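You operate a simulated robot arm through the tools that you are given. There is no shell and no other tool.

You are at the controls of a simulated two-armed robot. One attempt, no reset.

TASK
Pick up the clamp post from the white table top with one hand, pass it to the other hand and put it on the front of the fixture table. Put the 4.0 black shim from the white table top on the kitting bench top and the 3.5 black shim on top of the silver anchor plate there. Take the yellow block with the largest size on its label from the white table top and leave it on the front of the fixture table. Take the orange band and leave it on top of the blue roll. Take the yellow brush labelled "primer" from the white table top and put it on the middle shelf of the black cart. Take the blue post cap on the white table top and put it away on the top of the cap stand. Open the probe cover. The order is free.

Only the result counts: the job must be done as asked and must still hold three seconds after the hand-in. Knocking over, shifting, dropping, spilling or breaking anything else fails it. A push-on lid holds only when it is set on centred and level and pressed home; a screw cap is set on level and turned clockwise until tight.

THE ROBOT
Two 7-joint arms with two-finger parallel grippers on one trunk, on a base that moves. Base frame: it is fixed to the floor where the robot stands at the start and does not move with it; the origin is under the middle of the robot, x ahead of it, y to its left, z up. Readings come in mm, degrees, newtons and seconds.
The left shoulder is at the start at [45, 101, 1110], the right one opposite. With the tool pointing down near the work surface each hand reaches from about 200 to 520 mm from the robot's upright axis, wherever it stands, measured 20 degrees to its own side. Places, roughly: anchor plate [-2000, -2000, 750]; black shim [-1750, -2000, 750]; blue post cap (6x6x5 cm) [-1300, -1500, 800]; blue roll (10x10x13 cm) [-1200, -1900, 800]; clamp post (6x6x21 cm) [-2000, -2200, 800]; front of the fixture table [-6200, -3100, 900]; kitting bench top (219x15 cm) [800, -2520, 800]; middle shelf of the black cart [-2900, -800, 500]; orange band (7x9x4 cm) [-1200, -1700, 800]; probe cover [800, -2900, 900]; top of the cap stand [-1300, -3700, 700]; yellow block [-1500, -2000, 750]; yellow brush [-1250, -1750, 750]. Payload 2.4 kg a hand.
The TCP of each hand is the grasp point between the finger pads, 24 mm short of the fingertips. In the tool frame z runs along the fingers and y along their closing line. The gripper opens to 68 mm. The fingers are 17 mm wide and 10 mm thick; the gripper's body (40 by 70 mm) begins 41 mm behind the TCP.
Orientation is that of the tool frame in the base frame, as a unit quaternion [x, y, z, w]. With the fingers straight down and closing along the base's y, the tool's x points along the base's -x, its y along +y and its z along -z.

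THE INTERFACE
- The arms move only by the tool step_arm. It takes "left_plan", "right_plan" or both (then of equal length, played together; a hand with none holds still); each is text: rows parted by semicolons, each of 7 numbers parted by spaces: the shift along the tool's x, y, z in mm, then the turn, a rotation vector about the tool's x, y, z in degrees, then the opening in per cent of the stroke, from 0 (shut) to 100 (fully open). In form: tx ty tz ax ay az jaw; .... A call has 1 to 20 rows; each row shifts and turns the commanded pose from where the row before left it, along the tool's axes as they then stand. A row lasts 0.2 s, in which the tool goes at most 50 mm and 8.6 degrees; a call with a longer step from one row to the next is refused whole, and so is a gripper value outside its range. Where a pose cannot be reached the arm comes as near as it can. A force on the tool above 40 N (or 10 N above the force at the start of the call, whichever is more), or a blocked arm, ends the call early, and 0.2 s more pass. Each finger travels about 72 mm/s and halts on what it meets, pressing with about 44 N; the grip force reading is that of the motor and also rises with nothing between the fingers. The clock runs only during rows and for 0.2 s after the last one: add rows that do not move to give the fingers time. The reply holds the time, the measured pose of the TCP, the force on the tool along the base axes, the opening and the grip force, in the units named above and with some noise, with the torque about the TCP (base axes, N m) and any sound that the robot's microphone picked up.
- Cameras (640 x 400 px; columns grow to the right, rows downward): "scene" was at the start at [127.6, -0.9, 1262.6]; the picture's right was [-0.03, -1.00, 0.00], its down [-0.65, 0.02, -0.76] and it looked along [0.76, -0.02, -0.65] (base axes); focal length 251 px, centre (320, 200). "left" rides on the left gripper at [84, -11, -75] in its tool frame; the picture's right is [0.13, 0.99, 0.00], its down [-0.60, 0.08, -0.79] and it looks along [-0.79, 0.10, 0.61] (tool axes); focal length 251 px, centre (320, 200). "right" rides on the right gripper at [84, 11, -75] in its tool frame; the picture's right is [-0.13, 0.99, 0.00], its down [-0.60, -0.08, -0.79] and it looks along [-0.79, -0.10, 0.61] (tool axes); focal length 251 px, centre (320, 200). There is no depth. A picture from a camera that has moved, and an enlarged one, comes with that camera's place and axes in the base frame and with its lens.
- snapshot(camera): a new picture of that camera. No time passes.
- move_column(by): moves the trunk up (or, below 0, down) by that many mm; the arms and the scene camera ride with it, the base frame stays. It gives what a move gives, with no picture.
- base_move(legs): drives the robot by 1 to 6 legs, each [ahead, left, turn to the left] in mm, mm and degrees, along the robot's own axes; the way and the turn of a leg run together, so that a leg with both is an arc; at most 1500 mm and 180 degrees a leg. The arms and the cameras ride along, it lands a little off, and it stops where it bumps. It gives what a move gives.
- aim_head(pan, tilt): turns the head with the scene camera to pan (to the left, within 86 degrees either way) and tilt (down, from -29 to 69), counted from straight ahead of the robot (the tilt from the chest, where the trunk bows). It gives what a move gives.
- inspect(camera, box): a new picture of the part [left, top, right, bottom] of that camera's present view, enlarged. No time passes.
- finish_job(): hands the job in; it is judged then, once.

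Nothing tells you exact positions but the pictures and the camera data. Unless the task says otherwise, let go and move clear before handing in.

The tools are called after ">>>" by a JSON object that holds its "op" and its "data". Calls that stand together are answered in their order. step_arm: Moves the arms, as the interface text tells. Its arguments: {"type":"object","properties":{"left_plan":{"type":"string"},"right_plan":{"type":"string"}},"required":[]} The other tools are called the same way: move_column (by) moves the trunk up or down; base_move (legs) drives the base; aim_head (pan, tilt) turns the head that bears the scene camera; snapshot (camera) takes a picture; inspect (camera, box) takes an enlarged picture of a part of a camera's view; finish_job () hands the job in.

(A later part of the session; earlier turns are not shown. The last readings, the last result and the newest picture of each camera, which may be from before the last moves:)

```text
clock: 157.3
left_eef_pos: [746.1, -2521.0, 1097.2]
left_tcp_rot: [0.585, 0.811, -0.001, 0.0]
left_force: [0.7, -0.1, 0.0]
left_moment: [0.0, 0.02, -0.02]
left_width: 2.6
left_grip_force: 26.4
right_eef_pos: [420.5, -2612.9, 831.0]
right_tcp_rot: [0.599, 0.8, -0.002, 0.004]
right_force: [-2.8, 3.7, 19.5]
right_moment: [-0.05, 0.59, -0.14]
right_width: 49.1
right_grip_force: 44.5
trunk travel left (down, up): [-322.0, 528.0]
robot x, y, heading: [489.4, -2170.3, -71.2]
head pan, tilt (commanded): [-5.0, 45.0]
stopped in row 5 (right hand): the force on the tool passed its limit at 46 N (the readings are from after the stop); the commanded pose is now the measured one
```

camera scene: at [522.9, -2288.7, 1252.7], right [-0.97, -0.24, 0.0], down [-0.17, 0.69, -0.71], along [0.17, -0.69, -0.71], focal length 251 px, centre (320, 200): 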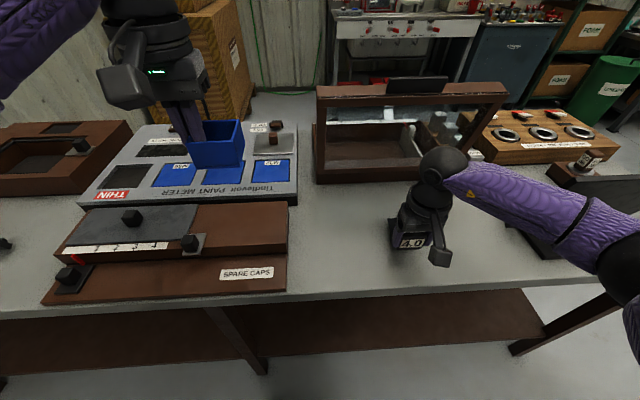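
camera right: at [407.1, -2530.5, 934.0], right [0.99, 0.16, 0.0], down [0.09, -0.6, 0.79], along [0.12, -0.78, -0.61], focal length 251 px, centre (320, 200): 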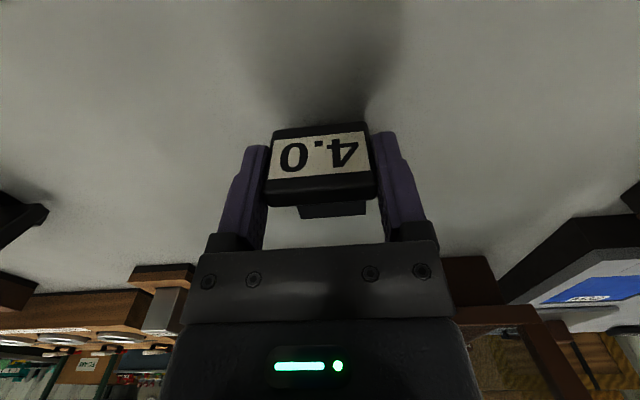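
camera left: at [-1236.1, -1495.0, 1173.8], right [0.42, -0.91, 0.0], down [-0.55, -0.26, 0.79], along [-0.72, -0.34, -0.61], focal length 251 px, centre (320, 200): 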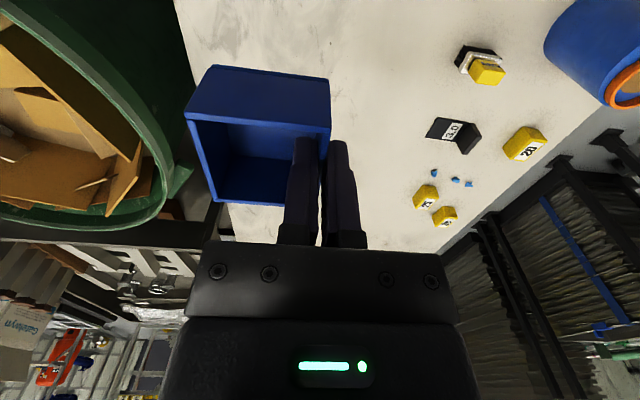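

Contact at bench height (about 800). I release and lift.

>>> {"op": "step_arm", "data": {"right_plan": "0 0 -1 0 0 0 30; 0 0 0 0 0 0 80; 0 0 0 0 0 0 98; 0 0 0 0 0 0 98; 0 0 -10 0 0 0 98; 0 0 -30 0 0 0 98; 0 0 -45 0 0 0 98; 0 0 -45 0 0 0 98; 0 0 -45 0 0 0 98; 0 0 -45 0 0 0 98; 0 0 -45 0 0 0 98; 0 0 -20 0 0 0 98"}}

>>> {"op": "snapshot", "data": {"camera": "scene"}}

>>> {"op": "snapshot", "data": {"camera": "right"}}

```text
clock: 159.9
left_eef_pos: [745.3, -2522.8, 1096.6]
left_tcp_rot: [0.585, 0.811, -0.001, 0.001]
left_force: [0.0, 0.4, -0.3]
left_moment: [0.03, 0.02, 0.01]
left_width: 2.4
left_grip_force: 25.7
right_eef_pos: [417.1, -2613.0, 1115.6]
right_tcp_rot: [0.6, 0.8, -0.001, 0.002]
right_force: [-1.0, -0.4, 0.8]
right_moment: [-0.01, 0.02, 0.0]
right_width: 66.5
right_grip_force: 0.0
trunk travel left (down, up): [-322.0, 528.0]
robot x, y, heading: [490.5, -2174.1, -71.5]
head pan, tilt (commanded): [-5.0, 45.0]
```

```text
taken
camera scene: at [522.9, -2288.4, 1252.7], right [-0.97, -0.24, 0.0], down [-0.17, 0.69, -0.71], along [0.17, -0.69, -0.71], focal length 251 px, centre (320, 200)
```

scene: 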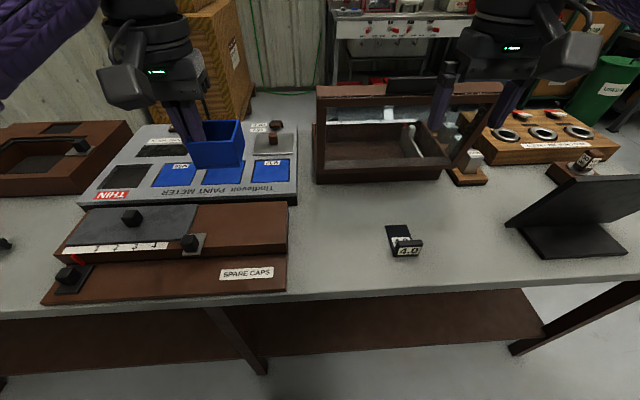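

```text
taken
camera right: at [404.4, -2529.2, 1188.4], right [0.99, 0.15, 0.0], down [0.09, -0.6, 0.8], along [0.12, -0.79, -0.61], focal length 251 px, centre (320, 200)
```

right: 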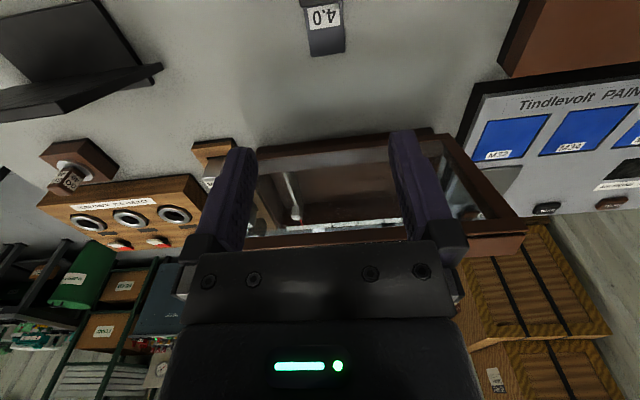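

Shim 4.0 stands on the bench. The probe cover needs an approach from the south side; on the way around the bench end I can deliver the cap to its stand. Driving around now.

>>> {"op": "base_move", "data": {"legs": [[-350, 0, 0], [126, -1160, 0], [909, -304, 0]]}}

>>> {"op": "aim_head", "data": {"pan": -30, "tilt": 25}}

>>> {"op": "snapshot", "data": {"camera": "scene"}}

>>> {"op": "aim_head", "data": {"pan": 45, "tilt": 25}}

>>> {"op": "snapshot", "data": {"camera": "scene"}}

```text
clock: 172.4
left_eef_pos: [-423.8, -3661.3, 1098.5]
left_tcp_rot: [0.584, 0.812, -0.001, 0.0]
left_force: [0.3, -0.7, -0.2]
left_moment: [-0.02, 0.05, 0.02]
left_width: 2.3
left_grip_force: 26.6
right_eef_pos: [-751.2, -3751.7, 1115.7]
right_tcp_rot: [0.598, 0.801, 0.0, 0.003]
right_force: [0.1, 0.1, -0.1]
right_moment: [-0.01, -0.04, 0.0]
right_width: 66.8
right_grip_force: 0.1
trunk travel left (down, up): [-322.0, 528.0]
robot x, y, heading: [-682.3, -3306.4, -71.3]
head pan, tilt (commanded): [-5.0, 45.0]
```

```text
clock: 173.3
left_eef_pos: [-424.0, -3658.9, 1097.1]
left_tcp_rot: [0.583, 0.813, -0.001, 0.0]
left_force: [0.4, 0.9, -1.0]
left_moment: [0.0, -0.05, 0.04]
left_width: 2.5
left_grip_force: 26.9
right_eef_pos: [-751.6, -3750.7, 1114.5]
right_tcp_rot: [0.599, 0.801, -0.001, 0.003]
right_force: [-0.2, -0.9, 0.6]
right_moment: [-0.01, -0.05, 0.0]
right_width: 66.6
right_grip_force: 0.0
trunk travel left (down, up): [-322.0, 528.0]
robot x, y, heading: [-678.8, -3307.2, -71.1]
head pan, tilt (commanded): [-30.0, 25.0]
```

```text
taken
camera scene: at [-684.1, -3437.3, 1283.2], right [-0.98, 0.19, 0.0], down [0.08, 0.42, -0.91], along [-0.17, -0.89, -0.42], focal length 251 px, centre (320, 200)
```

scene: 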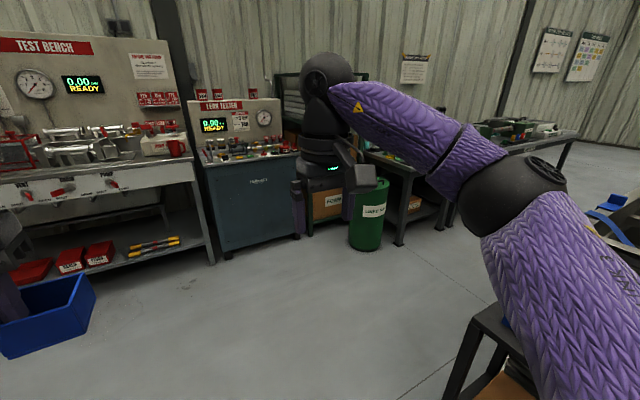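

```text
clock: 174.8
left_eef_pos: [-423.3, -3660.2, 1096.3]
left_tcp_rot: [0.584, 0.812, -0.002, 0.001]
left_force: [-0.5, -1.4, -0.5]
left_moment: [0.0, -0.01, 0.02]
left_width: 2.7
left_grip_force: 26.4
right_eef_pos: [-750.6, -3751.0, 1114.4]
right_tcp_rot: [0.598, 0.801, -0.001, 0.002]
right_force: [0.5, -0.1, 0.1]
right_moment: [0.03, -0.02, 0.03]
right_width: 66.8
right_grip_force: 0.0
trunk travel left (down, up): [-322.0, 528.0]
robot x, y, heading: [-679.2, -3305.0, -71.0]
head pan, tilt (commanded): [45.0, 25.0]
```

```text
taken
camera scene: at [-583.7, -3387.6, 1283.3], right [-0.44, -0.9, 0.0], down [-0.38, 0.19, -0.91], along [0.81, -0.4, -0.42], focal length 251 px, centre (320, 200)
```

scene: 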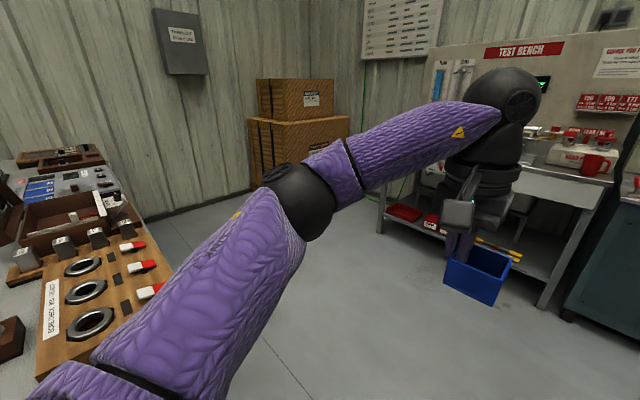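

There's ample room south of the bench. I turn right to face the cap stand and look at it.

>>> {"op": "base_move", "data": {"legs": [[0, 0, -76]]}}

>>> {"op": "aim_head", "data": {"pan": 0, "tilt": 40}}

>>> {"op": "snapshot", "data": {"camera": "scene"}}

>>> {"op": "inspect", "data": {"camera": "scene", "box": [240, 100, 440, 240]}}

```text
clock: 178.5
left_eef_pos: [-968.0, -3635.2, 1097.7]
left_tcp_rot: [0.962, 0.273, -0.001, 0.0]
left_force: [0.4, -0.4, -0.7]
left_moment: [0.03, -0.03, 0.0]
left_width: 2.3
left_grip_force: 26.6
right_eef_pos: [-1128.9, -3337.5, 1115.4]
right_tcp_rot: [0.967, 0.256, -0.002, 0.001]
right_force: [-0.2, 0.1, -0.4]
right_moment: [0.0, -0.01, 0.0]
right_width: 66.7
right_grip_force: 0.1
trunk travel left (down, up): [-322.0, 528.0]
robot x, y, heading: [-678.4, -3306.7, -148.0]
head pan, tilt (commanded): [45.0, 25.0]
```

```text
clock: 179.6
left_eef_pos: [-966.5, -3634.4, 1098.1]
left_tcp_rot: [0.962, 0.272, 0.0, 0.001]
left_force: [-0.2, 0.1, -0.3]
left_moment: [0.0, 0.0, 0.0]
left_width: 2.4
left_grip_force: 26.5
right_eef_pos: [-1128.6, -3337.2, 1115.6]
right_tcp_rot: [0.967, 0.255, -0.002, 0.002]
right_force: [0.3, 0.7, 0.0]
right_moment: [0.0, 0.0, 0.01]
right_width: 66.5
right_grip_force: 0.1
trunk travel left (down, up): [-322.0, 528.0]
robot x, y, heading: [-679.0, -3307.6, -147.9]
head pan, tilt (commanded): [0.0, 40.0]
```

```text
taken
camera scene: at [-790.6, -3373.3, 1260.0], right [-0.53, 0.85, 0.0], down [0.55, 0.34, -0.77], along [-0.65, -0.41, -0.64], focal length 251 px, centre (320, 200)
```

scene: 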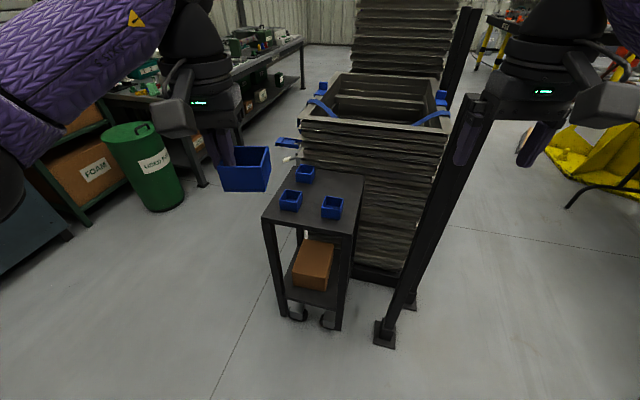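

```text
2.86 times, centred on (340, 170) of scene
camera zoom: at [-790.6, -3373.3, 1260.0], right [-0.53, 0.85, 0.0], down [0.55, 0.34, -0.77], along [-0.65, -0.41, -0.64], focal length 718 px, centre (263, 286)
```

zoom: 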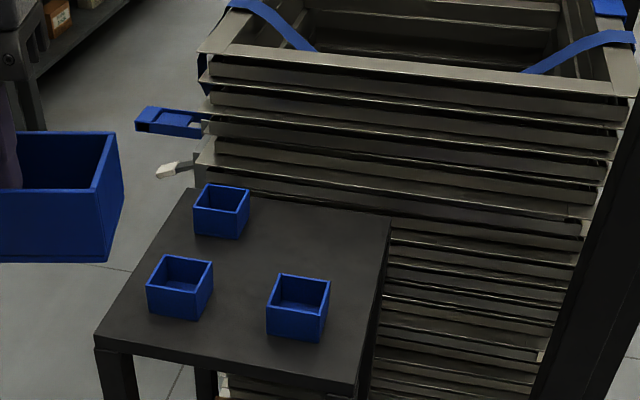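

The stand carries three caps in a grid with free room between, and a tall rack post stands close on the right. I tuck the right hand in and up, then approach the stand squarely.

>>> {"op": "step_arm", "data": {"right_plan": "30 25 -20 0 0 0 60; 30 25 -20 0 0 0 60; 30 25 -20 0 0 0 60"}}

>>> {"op": "base_move", "data": {"legs": [[272, 78, 0], [0, 0, -13.6]]}}

>>> {"op": "aim_head", "data": {"pan": 0, "tilt": 45}}

>>> {"op": "snapshot", "data": {"camera": "scene"}}

```text
clock: 180.4
left_eef_pos: [-966.8, -3635.2, 1096.4]
left_tcp_rot: [0.962, 0.273, 0.0, 0.0]
left_force: [-0.8, -0.1, 0.2]
left_moment: [-0.02, -0.02, 0.02]
left_width: 2.2
left_grip_force: 26.7
right_eef_pos: [-1012.9, -3358.1, 1173.0]
right_tcp_rot: [0.967, 0.256, -0.002, 0.001]
right_force: [0.4, 0.0, 0.4]
right_moment: [-0.02, 0.06, -0.02]
right_width: 41.1
right_grip_force: 0.1
trunk travel left (down, up): [-322.0, 528.0]
robot x, y, heading: [-681.7, -3306.0, -148.1]
head pan, tilt (commanded): [0.0, 40.0]
```

```text
clock: 183.2
left_eef_pos: [-1230.7, -3773.2, 1097.9]
left_tcp_rot: [0.988, 0.156, -0.001, 0.0]
left_force: [0.7, -0.7, -0.3]
left_moment: [-0.04, -0.02, 0.0]
left_width: 2.7
left_grip_force: 26.2
right_eef_pos: [-1213.1, -3491.4, 1173.0]
right_tcp_rot: [0.99, 0.138, -0.003, 0.002]
right_force: [-0.5, -0.2, 0.1]
right_moment: [-0.02, 0.0, -0.01]
right_width: 41.0
right_grip_force: 0.0
trunk travel left (down, up): [-322.0, 528.0]
robot x, y, heading: [-875.4, -3522.3, -161.6]
head pan, tilt (commanded): [0.0, 40.0]
```

```text
clock: 183.9
left_eef_pos: [-1230.1, -3774.7, 1096.7]
left_tcp_rot: [0.988, 0.156, 0.0, 0.001]
left_force: [0.4, -0.6, 0.5]
left_moment: [-0.04, 0.04, -0.01]
left_width: 2.4
left_grip_force: 26.7
right_eef_pos: [-1213.1, -3492.4, 1172.3]
right_tcp_rot: [0.99, 0.138, -0.003, 0.002]
right_force: [0.0, 0.6, -0.4]
right_moment: [0.01, -0.02, 0.04]
right_width: 40.6
right_grip_force: 0.1
trunk travel left (down, up): [-322.0, 528.0]
robot x, y, heading: [-875.0, -3522.2, -161.5]
head pan, tilt (commanded): [0.0, 45.0]
```

```text
taken
camera scene: at [-995.0, -3559.9, 1252.7], right [-0.31, 0.95, 0.0], down [0.67, 0.22, -0.71], along [-0.67, -0.22, -0.71], focal length 251 px, centre (320, 200)
```

scene: 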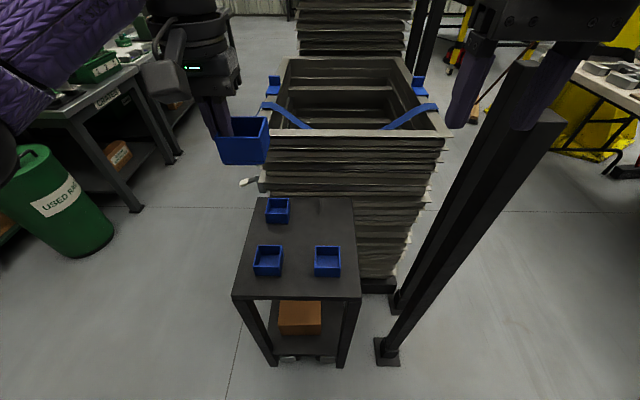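

>>> {"op": "base_move", "data": {"legs": [[115, -43, 0]]}}

>>> {"op": "snapshot", "data": {"camera": "scene"}}

>>> {"op": "snapshot", "data": {"camera": "left"}}

```text
clock: 185.1
left_eef_pos: [-1352.4, -3768.1, 1095.3]
left_tcp_rot: [0.988, 0.156, 0.0, 0.0]
left_force: [-0.1, 0.0, 0.0]
left_moment: [-0.01, 0.0, -0.01]
left_width: 2.4
left_grip_force: 26.5
right_eef_pos: [-1334.2, -3485.9, 1173.1]
right_tcp_rot: [0.99, 0.138, -0.002, 0.001]
right_force: [-0.1, 0.8, -0.1]
right_moment: [0.02, 0.0, 0.01]
right_width: 40.9
right_grip_force: 0.0
trunk travel left (down, up): [-322.0, 528.0]
robot x, y, heading: [-997.0, -3518.5, -161.6]
head pan, tilt (commanded): [0.0, 45.0]
```

```text
taken
camera scene: at [-1117.1, -3554.0, 1252.6], right [-0.31, 0.95, 0.0], down [0.67, 0.22, -0.71], along [-0.67, -0.22, -0.71], focal length 251 px, centre (320, 200)
```

scene: 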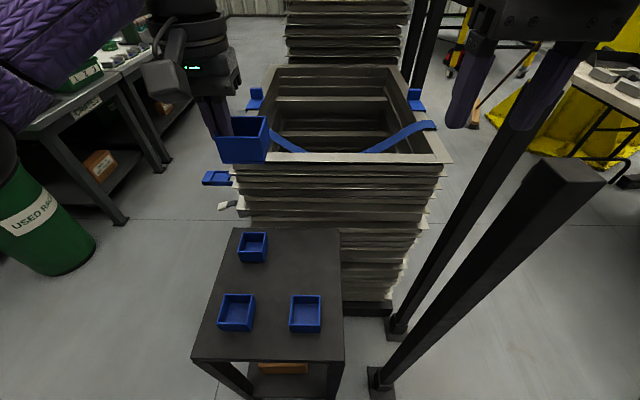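

```text
taken
camera left: at [-1276.3, -3731.7, 1172.8], right [0.43, -0.9, 0.0], down [-0.55, -0.26, 0.79], along [-0.72, -0.34, -0.61], focal length 251 px, centre (320, 200)
```

left: 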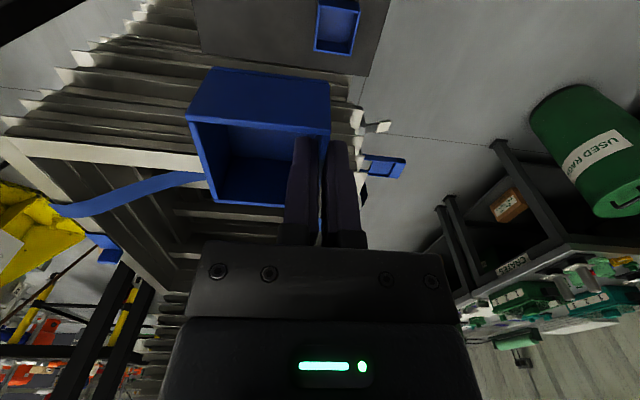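

I refined the stand (top near z≈735). I move the cap over the free rear-right spot and lower partway.

>>> {"op": "step_arm", "data": {"left_plan": "-13.4 -34.3 0 0 0 0 0; -13.4 -34.3 0 0 0 0 0; 0 0 45 0 0 0 0; 0 0 45 0 0 0 0; 0 0 45 0 0 0 0; 0 0 45 0 0 0 0; 0 0 45 0 0 0 0; 0 0 0 0 0 0 0"}}

>>> {"op": "snapshot", "data": {"camera": "scene"}}

>>> {"op": "snapshot", "data": {"camera": "left"}}

```text
clock: 186.9
left_eef_pos: [-1397.8, -3709.5, 870.1]
left_tcp_rot: [0.988, 0.156, -0.001, 0.0]
left_force: [-0.9, -0.5, -0.1]
left_moment: [0.0, 0.02, 0.02]
left_width: 2.7
left_grip_force: 26.4
right_eef_pos: [-1334.2, -3486.0, 1172.4]
right_tcp_rot: [0.99, 0.139, -0.003, 0.001]
right_force: [0.1, 0.0, -0.7]
right_moment: [0.01, 0.0, 0.0]
right_width: 41.0
right_grip_force: 0.0
trunk travel left (down, up): [-322.0, 528.0]
robot x, y, heading: [-998.2, -3518.6, -161.4]
head pan, tilt (commanded): [0.0, 45.0]
```

```text
taken
camera scene: at [-1116.5, -3554.0, 1252.7], right [-0.31, 0.95, 0.0], down [0.67, 0.22, -0.71], along [-0.67, -0.22, -0.71], focal length 251 px, centre (320, 200)
```

scene: 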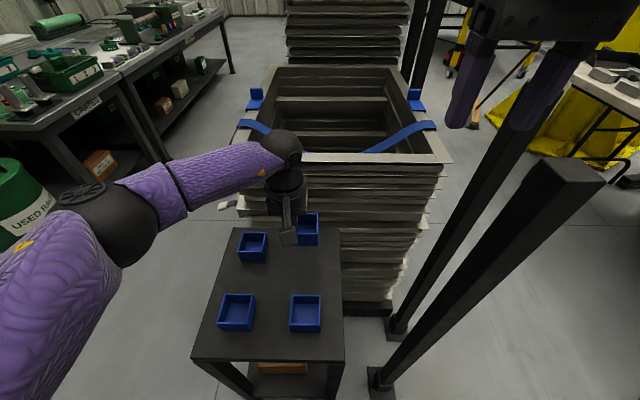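

```text
taken
camera left: at [-1321.6, -3674.1, 947.3], right [0.43, -0.9, 0.0], down [-0.55, -0.26, 0.79], along [-0.72, -0.34, -0.61], focal length 251 px, centre (320, 200)
```

left: 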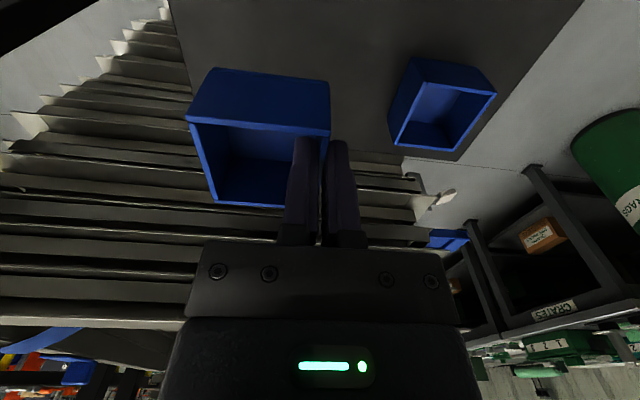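

>>> {"op": "step_arm", "data": {"left_plan": "0 0 40 0 0 0 0; 0 0 25 0 0 0 0; 0 0 8 0 0 0 0; 0 0 6 0 0 0 0; 0 0 4 0 0 0 0; 0 0 0 0 0 0 0"}}

>>> {"op": "inspect", "data": {"camera": "scene", "box": [190, 180, 390, 340]}}

>>> {"op": "snapshot", "data": {"camera": "left"}}

```text
clock: 188.3
left_eef_pos: [-1398.5, -3710.9, 789.1]
left_tcp_rot: [0.988, 0.157, -0.001, 0.001]
left_force: [0.4, 0.4, -1.1]
left_moment: [-0.01, -0.03, 0.0]
left_width: 2.3
left_grip_force: 26.3
right_eef_pos: [-1333.5, -3486.4, 1173.8]
right_tcp_rot: [0.99, 0.138, -0.003, 0.0]
right_force: [-0.4, 0.3, 0.2]
right_moment: [-0.02, 0.02, 0.02]
right_width: 41.1
right_grip_force: 0.0
trunk travel left (down, up): [-322.0, 528.0]
robot x, y, heading: [-996.5, -3517.1, -161.5]
head pan, tilt (commanded): [0.0, 45.0]
```

```text
2.50 times, centred on (290, 260) of scene
camera zoom: at [-1116.5, -3554.0, 1252.7], right [-0.31, 0.95, 0.0], down [0.67, 0.22, -0.71], along [-0.67, -0.22, -0.71], focal length 628 px, centre (395, 50)
```

zoom: 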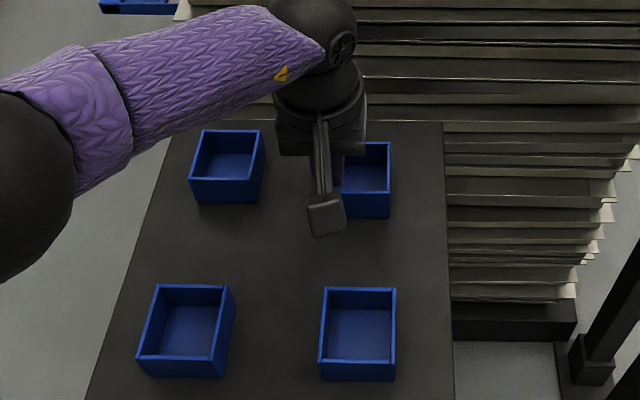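

```text
taken
camera left: at [-1322.3, -3674.8, 864.7], right [0.43, -0.9, 0.0], down [-0.55, -0.26, 0.79], along [-0.72, -0.34, -0.61], focal length 251 px, centre (320, 200)
```

left: 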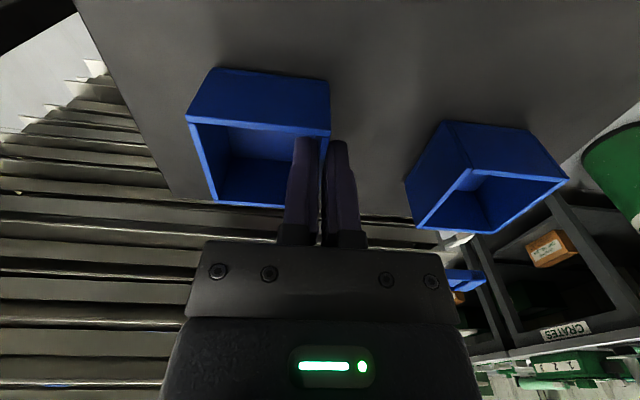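

>>> {"op": "step_arm", "data": {"left_plan": "0 0 4 0 0 0 0; 0 0 3 0 0 0 0; 0 0 3 0 0 0 0; 0 0 0 0 0 0 0"}}

```text
clock: 189.1
left_eef_pos: [-1399.9, -3710.5, 783.9]
left_tcp_rot: [0.988, 0.157, -0.005, -0.001]
left_force: [4.8, 0.9, 24.8]
left_moment: [0.16, -0.43, -0.03]
left_width: 2.4
left_grip_force: 26.8
right_eef_pos: [-1331.0, -3486.4, 1173.8]
right_tcp_rot: [0.99, 0.138, -0.003, 0.002]
right_force: [0.6, 0.5, -0.4]
right_moment: [0.03, 0.0, 0.01]
right_width: 40.8
right_grip_force: 0.1
trunk travel left (down, up): [-322.0, 528.0]
robot x, y, heading: [-995.2, -3513.7, -161.6]
head pan, tilt (commanded): [0.0, 45.0]
stopped in row 3 (left hand): the force on the tool passed its limit at 46 N (the readings are from after the stop); the commanded pose is now the measured one
```

Contact with the stand top. I ease off, open and lift away.

>>> {"op": "step_arm", "data": {"left_plan": "0 0 -1.5 0 0 0 0; 0 0 0 0 0 0 15; 0 0 0 0 0 0 30; 0 0 0 0 0 0 34; 0 0 0 0 0 0 34; 0 0 -10 0 0 0 34; 0 0 -25 0 0 0 34; 0 0 -40 0 0 0 34; 0 0 -45 0 0 0 34; 0 0 -45 0 0 0 34; 0 0 -45 0 0 0 34; 0 0 -45 0 0 0 34; 0 0 -45 0 0 0 34"}}

>>> {"op": "snapshot", "data": {"camera": "scene"}}

>>> {"op": "inspect", "data": {"camera": "scene", "box": [190, 180, 390, 340]}}

```text
clock: 191.9
left_eef_pos: [-1396.2, -3711.2, 1084.1]
left_tcp_rot: [0.988, 0.156, -0.004, -0.001]
left_force: [-0.6, 1.4, 0.7]
left_moment: [-0.02, 0.04, -0.02]
left_width: 23.1
left_grip_force: 0.2
right_eef_pos: [-1333.8, -3487.0, 1174.3]
right_tcp_rot: [0.99, 0.138, -0.002, 0.002]
right_force: [0.3, 0.8, 0.8]
right_moment: [-0.03, 0.03, -0.03]
right_width: 40.9
right_grip_force: 0.0
trunk travel left (down, up): [-322.0, 528.0]
robot x, y, heading: [-995.2, -3516.6, -161.5]
head pan, tilt (commanded): [0.0, 45.0]
```

```text
taken
camera scene: at [-1116.3, -3553.9, 1252.7], right [-0.31, 0.95, 0.0], down [0.67, 0.22, -0.71], along [-0.67, -0.22, -0.71], focal length 251 px, centre (320, 200)
```

scene: 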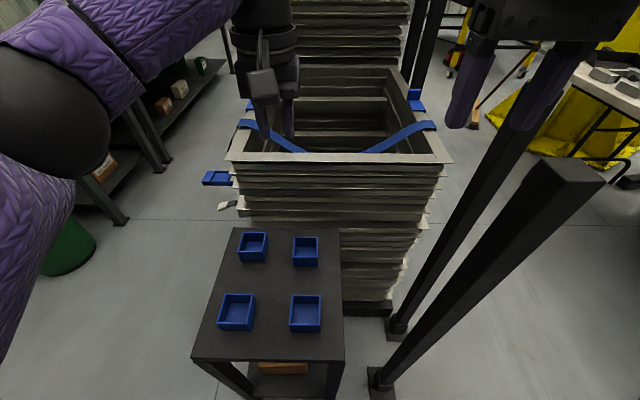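

```text
2.50 times, centred on (290, 260) of scene
camera zoom: at [-1116.3, -3553.9, 1252.7], right [-0.31, 0.95, 0.0], down [0.67, 0.22, -0.71], along [-0.67, -0.22, -0.71], focal length 628 px, centre (395, 50)
```

zoom: 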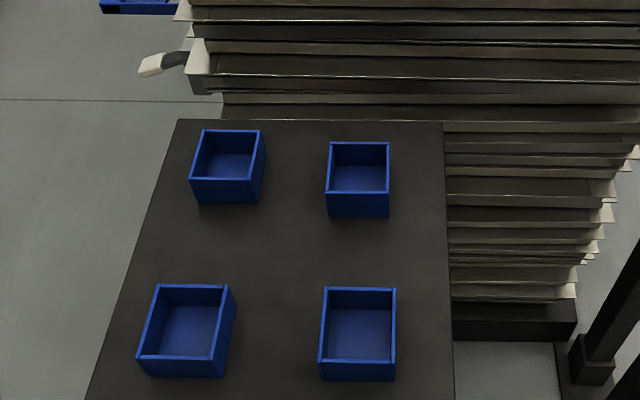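

The cap sits on the stand with the others. Now I drive around to the south side of the kitting bench to open the probe cover.

>>> {"op": "base_move", "data": {"legs": [[-260, 0, 0], [0, 0, -90], [-552, -351, 0], [-243, -1188, 0]]}}

>>> {"op": "aim_head", "data": {"pan": 0, "tilt": 40}}

>>> {"op": "snapshot", "data": {"camera": "scene"}}

```text
clock: 206.6
left_eef_pos: [767.0, -3314.9, 1083.8]
left_tcp_rot: [0.808, -0.589, -0.002, -0.004]
left_force: [-0.3, 0.3, 0.5]
left_moment: [0.01, 0.01, -0.01]
left_width: 23.1
left_grip_force: 0.1
right_eef_pos: [991.0, -3377.9, 1173.0]
right_tcp_rot: [0.797, -0.604, -0.003, 0.0]
right_force: [-0.4, 1.2, -0.1]
right_moment: [0.0, 0.02, -0.04]
right_width: 41.2
right_grip_force: 0.2
trunk travel left (down, up): [-322.0, 528.0]
robot x, y, heading: [960.6, -3715.9, 108.0]
head pan, tilt (commanded): [0.0, 45.0]
```

```text
clock: 207.2
left_eef_pos: [768.8, -3314.9, 1083.3]
left_tcp_rot: [0.808, -0.589, -0.002, -0.004]
left_force: [0.3, -0.9, -0.8]
left_moment: [-0.01, -0.01, -0.01]
left_width: 22.6
left_grip_force: 0.1
right_eef_pos: [991.5, -3378.1, 1172.8]
right_tcp_rot: [0.797, -0.603, -0.003, 0.0]
right_force: [-0.6, -0.1, 0.0]
right_moment: [-0.02, -0.03, -0.02]
right_width: 40.7
right_grip_force: 0.2
trunk travel left (down, up): [-322.0, 528.0]
robot x, y, heading: [960.4, -3716.0, 108.1]
head pan, tilt (commanded): [0.0, 40.0]
```

```text
taken
camera scene: at [919.9, -3591.3, 1259.9], right [0.95, 0.31, 0.0], down [0.2, -0.61, -0.77], along [-0.24, 0.73, -0.64], focal length 251 px, centre (320, 200)
```

scene: 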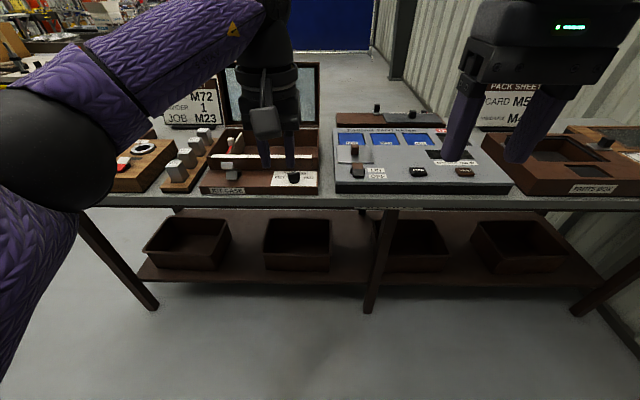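

>>> {"op": "inspect", "data": {"camera": "scene", "box": [200, 110, 480, 210]}}

>>> {"op": "inspect", "data": {"camera": "scene", "box": [320, 120, 440, 200]}}

>>> {"op": "snapshot", "data": {"camera": "left"}}

```text
2.29 times, centred on (340, 160) of scene
camera zoom: at [919.9, -3591.3, 1259.9], right [0.95, 0.31, 0.0], down [0.2, -0.61, -0.77], along [-0.24, 0.73, -0.64], focal length 575 px, centre (274, 291)
```

zoom: 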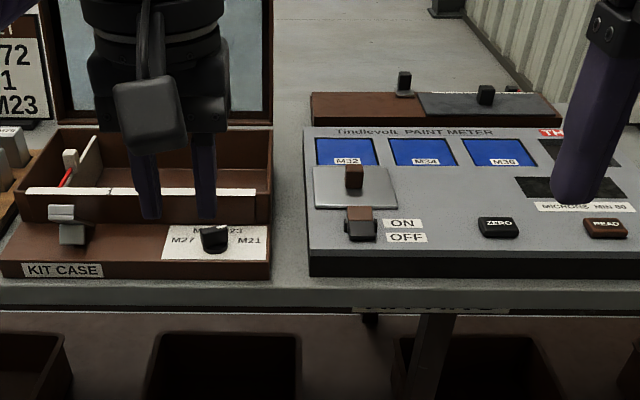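

```text
5.00 times, centred on (380, 160) of scene
camera zoom: at [919.9, -3591.3, 1259.9], right [0.95, 0.31, 0.0], down [0.2, -0.61, -0.77], along [-0.24, 0.73, -0.64], focal length 1257 px, centre (20, 400)
```

zoom: 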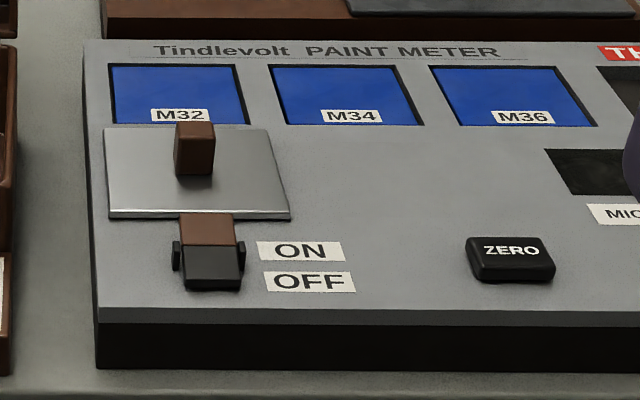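

```text
taken
camera left: at [803.7, -3392.3, 1158.9], right [-0.9, -0.43, 0.0], down [-0.26, 0.55, 0.8], along [-0.34, 0.72, -0.6], focal length 251 px, centre (320, 200)
```

left: 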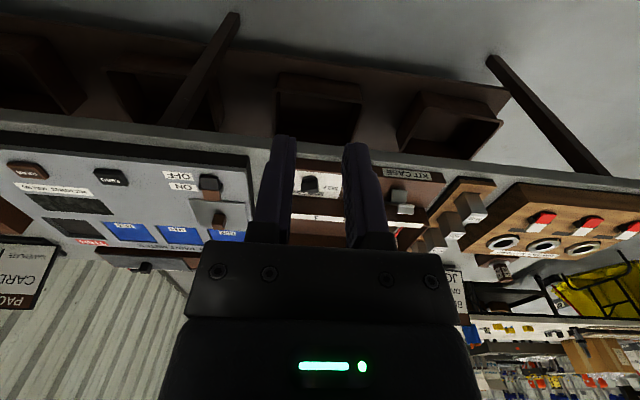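

The cover is the metal plate with the brown knob at its centre (about (797,-2846), knob top z≈869). I tuck the left hand up and back to clear the kit case's raised lid, then move in to use the right hand.

>>> {"op": "step_arm", "data": {"left_plan": "40 15 -30 0 0 0 34; 40 15 -30 0 0 0 34; 40 15 -30 0 0 0 34; 40 15 -30 0 0 0 34"}}

>>> {"op": "base_move", "data": {"legs": [[420, -10, 0.5]]}}

>>> {"op": "aim_head", "data": {"pan": -5, "tilt": 55}}

>>> {"op": "snapshot", "data": {"camera": "scene"}}

>>> {"op": "snapshot", "data": {"camera": "right"}}

```text
refused: row 1 steps farther than a row can; nothing moved
```

```text
clock: 209.8
left_eef_pos: [637.3, -2918.3, 1083.5]
left_tcp_rot: [0.813, -0.582, -0.002, -0.004]
left_force: [0.7, 0.4, 0.2]
left_moment: [-0.03, 0.05, 0.01]
left_width: 23.3
left_grip_force: 0.0
right_eef_pos: [861.4, -2978.6, 1173.5]
right_tcp_rot: [0.802, -0.597, -0.003, -0.002]
right_force: [-0.1, 0.2, 0.0]
right_moment: [0.02, 0.02, 0.03]
right_width: 40.8
right_grip_force: 0.2
trunk travel left (down, up): [-322.0, 528.0]
robot x, y, heading: [842.1, -3317.4, 109.2]
head pan, tilt (commanded): [0.0, 40.0]
```

```text
clock: 210.6
left_eef_pos: [636.3, -2918.7, 1084.3]
left_tcp_rot: [0.813, -0.582, -0.002, -0.004]
left_force: [0.3, -0.6, 0.8]
left_moment: [-0.03, -0.01, 0.02]
left_width: 23.2
left_grip_force: 0.1
right_eef_pos: [861.8, -2978.1, 1172.9]
right_tcp_rot: [0.802, -0.597, -0.003, 0.0]
right_force: [0.3, -0.4, 1.1]
right_moment: [0.03, 0.02, 0.0]
right_width: 41.0
right_grip_force: 0.2
trunk travel left (down, up): [-322.0, 528.0]
robot x, y, heading: [839.4, -3318.2, 108.7]
head pan, tilt (commanded): [-5.0, 55.0]
```

```text
taken
camera scene: at [804.6, -3203.3, 1239.3], right [0.97, 0.24, 0.0], down [0.2, -0.79, -0.57], along [-0.14, 0.56, -0.82], focal length 251 px, centre (320, 200)
```

scene: 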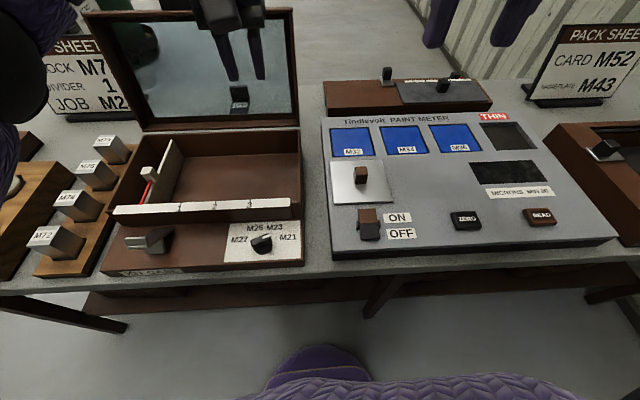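

```text
taken
camera right: at [876.5, -3062.9, 1246.3], right [-0.99, -0.16, 0.0], down [-0.09, 0.6, 0.8], along [-0.13, 0.79, -0.61], focal length 251 px, centre (320, 200)
```

right: 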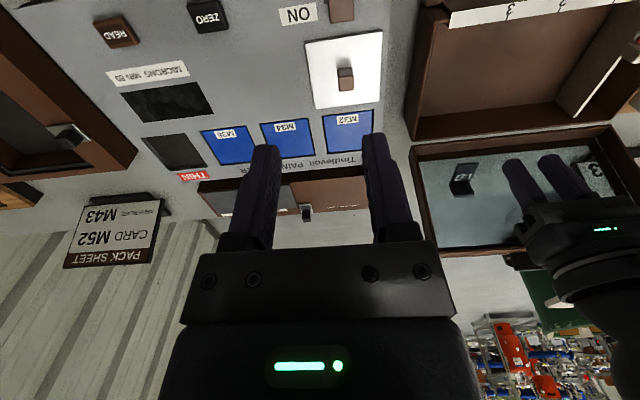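

>>> {"op": "step_arm", "data": {"left_plan": "35 10 -30 0 0 0 34; 35 10 -30 0 0 0 34; 35 10 -30 0 0 0 34; 35 10 -30 0 0 0 34"}}

>>> {"op": "inspect", "data": {"camera": "scene", "box": [310, 140, 430, 260]}}

>>> {"op": "inspect", "data": {"camera": "right", "box": [270, 0, 410, 130]}}

```text
clock: 211.6
left_eef_pos: [646.2, -3066.8, 1202.9]
left_tcp_rot: [0.813, -0.582, -0.001, -0.003]
left_force: [0.4, 0.1, -0.5]
left_moment: [-0.04, -0.03, 0.01]
left_width: 23.1
left_grip_force: 0.0
right_eef_pos: [862.6, -2980.4, 1172.6]
right_tcp_rot: [0.802, -0.597, -0.002, -0.001]
right_force: [-0.1, 0.0, 0.2]
right_moment: [0.04, 0.02, -0.01]
right_width: 40.7
right_grip_force: 0.1
trunk travel left (down, up): [-322.0, 528.0]
robot x, y, heading: [841.6, -3316.8, 109.0]
head pan, tilt (commanded): [-5.0, 55.0]
```

```text
3.33 times, centred on (370, 200) of scene
camera zoom: at [804.7, -3203.9, 1239.4], right [0.97, 0.24, 0.0], down [0.2, -0.79, -0.57], along [-0.14, 0.56, -0.82], focal length 838 px, centre (153, 200)
```

zoom: 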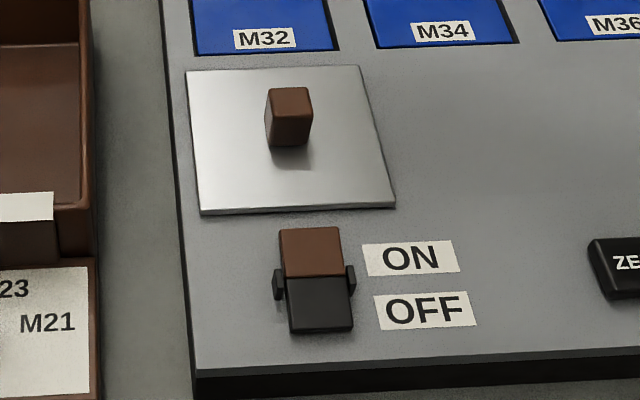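

```text
3.08 times, centred on (340, 65) of right
camera zoom: at [876.6, -3063.4, 1246.5], right [-0.99, -0.16, 0.0], down [-0.09, 0.6, 0.8], along [-0.13, 0.79, -0.6], focal length 774 px, centre (258, 615)
```

zoom: 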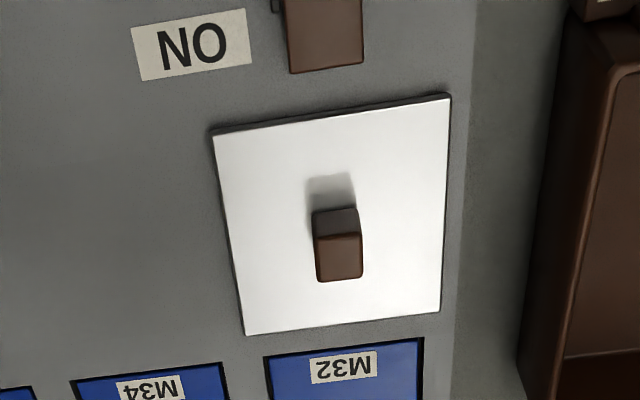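

The plate (about 112 mm square) and its knob are centred at (802,-2868). I bring the right hand over the knob.

>>> {"op": "step_arm", "data": {"right_plan": "-41.7 8.6 0 0 0 0 65; -41.7 8.6 0 0 0 0 65; -41.6 8.6 0 0 0 0 65; 0 0 42 0 0 0 65; 0 0 42 0 0 0 65; 0 0 42 0 0 0 65; 0 0 42 0 0 0 65; 0 0 42 0 0 0 65; 0 0 42 0 0 0 65; 0 0 0 0 0 0 65"}}

>>> {"op": "snapshot", "data": {"camera": "right"}}

>>> {"op": "inspect", "data": {"camera": "scene", "box": [290, 110, 470, 250]}}

```text
clock: 213.8
left_eef_pos: [646.5, -3064.1, 1203.1]
left_tcp_rot: [0.813, -0.583, -0.002, -0.003]
left_force: [0.1, 0.4, 0.2]
left_moment: [0.02, 0.0, 0.0]
left_width: 23.1
left_grip_force: 0.2
right_eef_pos: [802.9, -2864.0, 921.0]
right_tcp_rot: [0.803, -0.597, -0.003, 0.0]
right_force: [1.0, -0.2, -0.4]
right_moment: [0.02, 0.03, -0.02]
right_width: 44.3
right_grip_force: 0.1
trunk travel left (down, up): [-322.0, 528.0]
robot x, y, heading: [844.0, -3315.9, 109.1]
head pan, tilt (commanded): [-5.0, 55.0]
```

```text
taken
camera right: at [815.8, -2948.3, 994.7], right [-0.99, -0.16, 0.0], down [-0.09, 0.6, 0.8], along [-0.13, 0.79, -0.61], focal length 251 px, centre (320, 200)
```

right: 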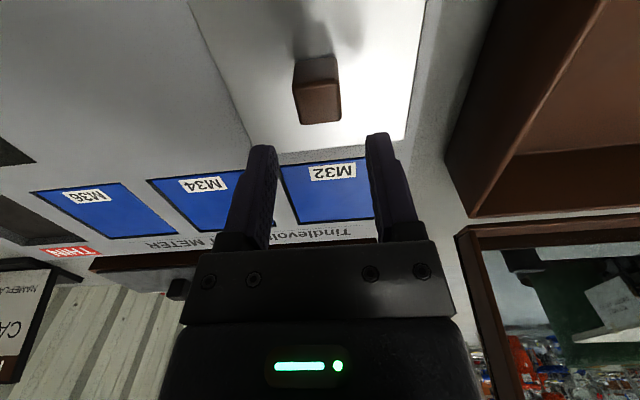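

```text
2.86 times, centred on (380, 180) of scene
camera zoom: at [804.6, -3203.3, 1239.3], right [0.97, 0.24, 0.0], down [0.2, -0.79, -0.57], along [-0.14, 0.56, -0.82], focal length 718 px, centre (149, 257)
```

zoom: 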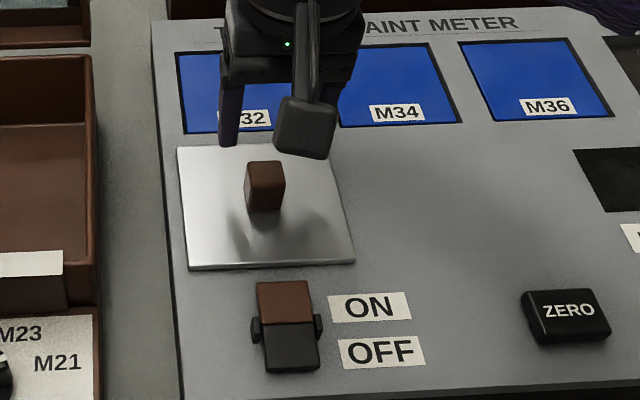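

>>> {"op": "step_arm", "data": {"right_plan": "6.5 -1 25 0 0 0 65; 0 0 20 0 0 0 65; 0 0 6 0 0 0 65; 0 0 0 0 0 0 40; 0 0 0 0 0 0 25; 0 0 0 0 0 0 20; 0 0 0 0 0 0 20"}}

>>> {"op": "snapshot", "data": {"camera": "right"}}

```text
clock: 214.7
left_eef_pos: [648.6, -3066.2, 1203.0]
left_tcp_rot: [0.813, -0.583, -0.003, -0.003]
left_force: [-0.3, -0.1, -0.2]
left_moment: [0.0, 0.01, -0.02]
left_width: 23.1
left_grip_force: 0.0
right_eef_pos: [804.7, -2869.0, 875.8]
right_tcp_rot: [0.801, -0.599, -0.008, -0.004]
right_force: [6.4, 2.4, 20.8]
right_moment: [-0.01, -0.54, 0.02]
right_width: 31.7
right_grip_force: 2.4
trunk travel left (down, up): [-322.0, 528.0]
robot x, y, heading: [833.5, -3317.9, 109.0]
head pan, tilt (commanded): [-5.0, 55.0]
stopped in row 4 (right hand): the force on the tool passed its limit at 45 N (the readings are from after the stop); the commanded pose is now the measured one
```

```text
taken
camera right: at [819.2, -2953.8, 948.3], right [-0.99, -0.16, 0.01], down [-0.09, 0.59, 0.8], along [-0.13, 0.79, -0.59], focal length 251 px, centre (320, 200)
```

right: 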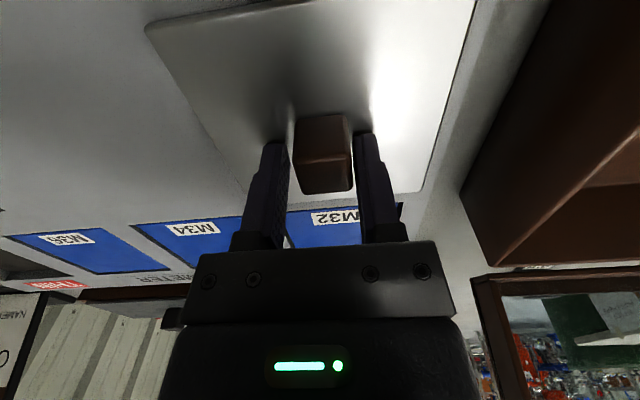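

The fingertips touched the plate (top at about 851). I lift 4 mm and then close on the knob.

>>> {"op": "step_arm", "data": {"right_plan": "0 0 -4 0 0 0 45; 0 0 0 0 0 0 35; 0 0 0 0 0 0 25; 0 0 0 0 0 0 20; 0 0 0 0 0 0 20; 0 0 0 0 0 0 20"}}

>>> {"op": "snapshot", "data": {"camera": "right"}}

```text
clock: 216.1
left_eef_pos: [645.7, -3065.4, 1202.9]
left_tcp_rot: [0.813, -0.582, -0.002, -0.003]
left_force: [-0.3, 0.2, 0.1]
left_moment: [0.02, 0.0, -0.01]
left_width: 23.2
left_grip_force: 0.0
right_eef_pos: [804.6, -2868.9, 876.9]
right_tcp_rot: [0.802, -0.597, -0.006, -0.003]
right_force: [-0.2, -6.9, -16.5]
right_moment: [0.81, -0.07, 0.71]
right_width: 24.1
right_grip_force: 39.9
trunk travel left (down, up): [-322.0, 528.0]
robot x, y, heading: [838.9, -3315.4, 108.8]
head pan, tilt (commanded): [-5.0, 55.0]
```

```text
taken
camera right: at [818.3, -2953.3, 949.5], right [-0.99, -0.16, 0.0], down [-0.09, 0.59, 0.8], along [-0.13, 0.79, -0.6], focal length 251 px, centre (320, 200)
```

right: 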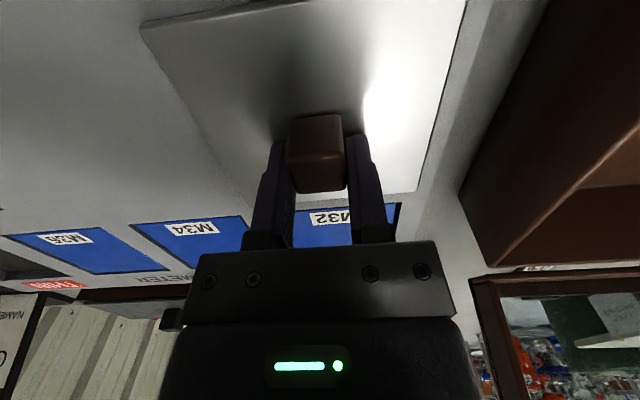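

The knob is held (24 mm wide), but pulling up met resistance, so I'll relax and probe how the cover moves with small test motions.

>>> {"op": "step_arm", "data": {"right_plan": "0 0 2.5 0 0 0 20; 0 0 0 0 0 0 20"}}

```text
clock: 216.7
left_eef_pos: [647.1, -3065.6, 1203.8]
left_tcp_rot: [0.813, -0.582, -0.002, -0.003]
left_force: [0.2, 0.0, -0.2]
left_moment: [0.02, 0.02, 0.02]
left_width: 23.4
left_grip_force: 0.1
right_eef_pos: [804.2, -2869.4, 875.4]
right_tcp_rot: [0.802, -0.597, -0.007, -0.004]
right_force: [1.1, -1.2, 10.7]
right_moment: [-1.02, -0.7, 0.48]
right_width: 23.8
right_grip_force: 40.0
trunk travel left (down, up): [-322.0, 528.0]
robot x, y, heading: [838.8, -3313.9, 109.0]
head pan, tilt (commanded): [-5.0, 55.0]
```

The reaction forces suggest the plate is hinged along its near (south) edge. I test by a small arc: rising with a slight tilt of the hand toward me.

>>> {"op": "step_arm", "data": {"right_plan": "0 0 -1 0 0 0 20; 1.3 0 -2.4 0 -2.5 0 20; 0 0 0 0 0 0 20"}}

```text
clock: 217.5
left_eef_pos: [647.0, -3062.8, 1202.1]
left_tcp_rot: [0.813, -0.582, -0.001, -0.002]
left_force: [-0.2, -0.8, -0.1]
left_moment: [0.01, 0.01, 0.03]
left_width: 23.0
left_grip_force: 0.1
right_eef_pos: [804.4, -2868.6, 876.4]
right_tcp_rot: [0.802, -0.597, -0.021, -0.015]
right_force: [-1.2, -1.7, -20.6]
right_moment: [-0.51, -0.54, 0.58]
right_width: 24.1
right_grip_force: 39.9
trunk travel left (down, up): [-322.0, 528.0]
robot x, y, heading: [834.9, -3318.8, 108.8]
head pan, tilt (commanded): [-5.0, 55.0]
```

It stays rigid in lift and tilt, so it is probably a sliding cover. I undo the tilt and test sliding to the right (toward the blank area of the panel).

>>> {"op": "step_arm", "data": {"right_plan": "-1.3 0 2.2 0 2.5 0 20; 0 0 0 0 0 0 20; 0 -3 0 0 0 0 20; 0 0 0 0 0 0 20"}}

```text
clock: 218.5
left_eef_pos: [646.8, -3066.3, 1202.5]
left_tcp_rot: [0.813, -0.582, -0.001, -0.004]
left_force: [-0.7, 0.3, 0.0]
left_moment: [0.0, 0.0, 0.0]
left_width: 23.0
left_grip_force: 0.2
right_eef_pos: [805.8, -2867.5, 877.8]
right_tcp_rot: [0.802, -0.597, -0.007, -0.003]
right_force: [-2.2, 3.5, 16.2]
right_moment: [-0.69, -0.55, 0.42]
right_width: 23.9
right_grip_force: 40.2
trunk travel left (down, up): [-322.0, 528.0]
robot x, y, heading: [835.6, -3312.4, 109.2]
head pan, tilt (commanded): [-5.0, 55.0]
```

>>> {"op": "step_arm", "data": {"right_plan": "0 0 -1 0 0 0 20; 0 -4 0 0 0 0 20; 0 -4 0 0 0 0 20; 0 0 0 0 0 0 20"}}

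>>> {"op": "snapshot", "data": {"camera": "right"}}

>>> {"op": "inspect", "data": {"camera": "scene", "box": [290, 110, 470, 250]}}

```text
clock: 219.5
left_eef_pos: [647.2, -3065.3, 1203.2]
left_tcp_rot: [0.813, -0.582, -0.002, -0.003]
left_force: [0.3, -0.1, 0.6]
left_moment: [-0.03, 0.01, 0.0]
left_width: 22.9
left_grip_force: 0.1
right_eef_pos: [815.1, -2865.7, 878.1]
right_tcp_rot: [0.802, -0.597, -0.007, -0.004]
right_force: [-3.6, 6.1, 20.7]
right_moment: [0.8, -0.08, 0.62]
right_width: 23.9
right_grip_force: 40.4
trunk travel left (down, up): [-322.0, 528.0]
robot x, y, heading: [839.9, -3318.0, 109.1]
head pan, tilt (commanded): [-5.0, 55.0]
```

```text
taken
camera right: at [828.3, -2950.1, 950.4], right [-0.99, -0.16, 0.0], down [-0.09, 0.59, 0.8], along [-0.13, 0.79, -0.6], focal length 251 px, centre (320, 200)
```

right: 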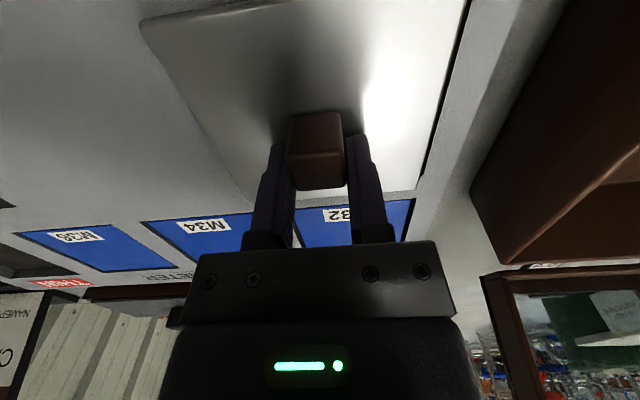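

```text
2.86 times, centred on (380, 180) of scene
camera zoom: at [804.2, -3204.1, 1239.5], right [0.97, 0.24, 0.0], down [0.2, -0.79, -0.57], along [-0.14, 0.56, -0.82], focal length 718 px, centre (149, 257)
```

zoom: 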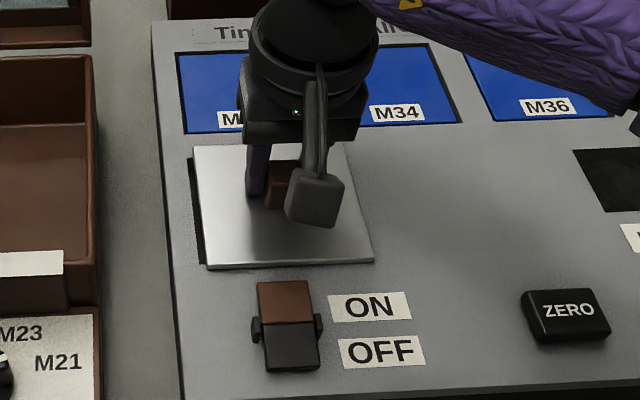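

It slides right: a dark well shows at its left edge. I continue sliding gently.

>>> {"op": "step_arm", "data": {"right_plan": "-1 -8 -1.5 0 0 0 20; -0.3 -8 0 0 0 0 20; -0.3 -8 0 0 0 0 20; -0.3 -8 0 0 0 0 20; -0.3 -8 0 0 0 0 20; 0 0 0 0 0 0 20"}}

>>> {"op": "inspect", "data": {"camera": "scene", "box": [290, 110, 470, 250]}}

```text
clock: 220.9
left_eef_pos: [645.7, -3065.4, 1203.7]
left_tcp_rot: [0.813, -0.582, -0.003, -0.003]
left_force: [0.4, 0.0, -0.4]
left_moment: [0.01, -0.03, -0.02]
left_width: 22.9
left_grip_force: 0.0
right_eef_pos: [852.4, -2853.3, 878.5]
right_tcp_rot: [0.802, -0.598, -0.004, -0.002]
right_force: [4.2, -17.3, -21.4]
right_moment: [-0.08, -0.34, 0.53]
right_width: 24.2
right_grip_force: 40.3
trunk travel left (down, up): [-322.0, 528.0]
robot x, y, heading: [835.2, -3319.1, 109.1]
head pan, tilt (commanded): [-5.0, 55.0]
```

```text
2.86 times, centred on (380, 180) of scene
camera zoom: at [805.2, -3204.0, 1239.1], right [0.97, 0.24, 0.0], down [0.2, -0.79, -0.57], along [-0.14, 0.56, -0.82], focal length 718 px, centre (149, 257)
```

zoom: 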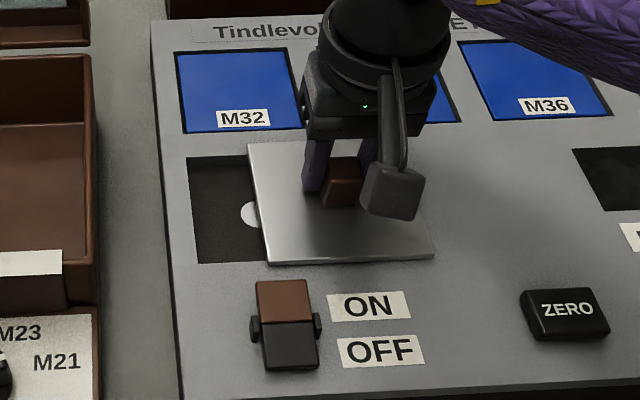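

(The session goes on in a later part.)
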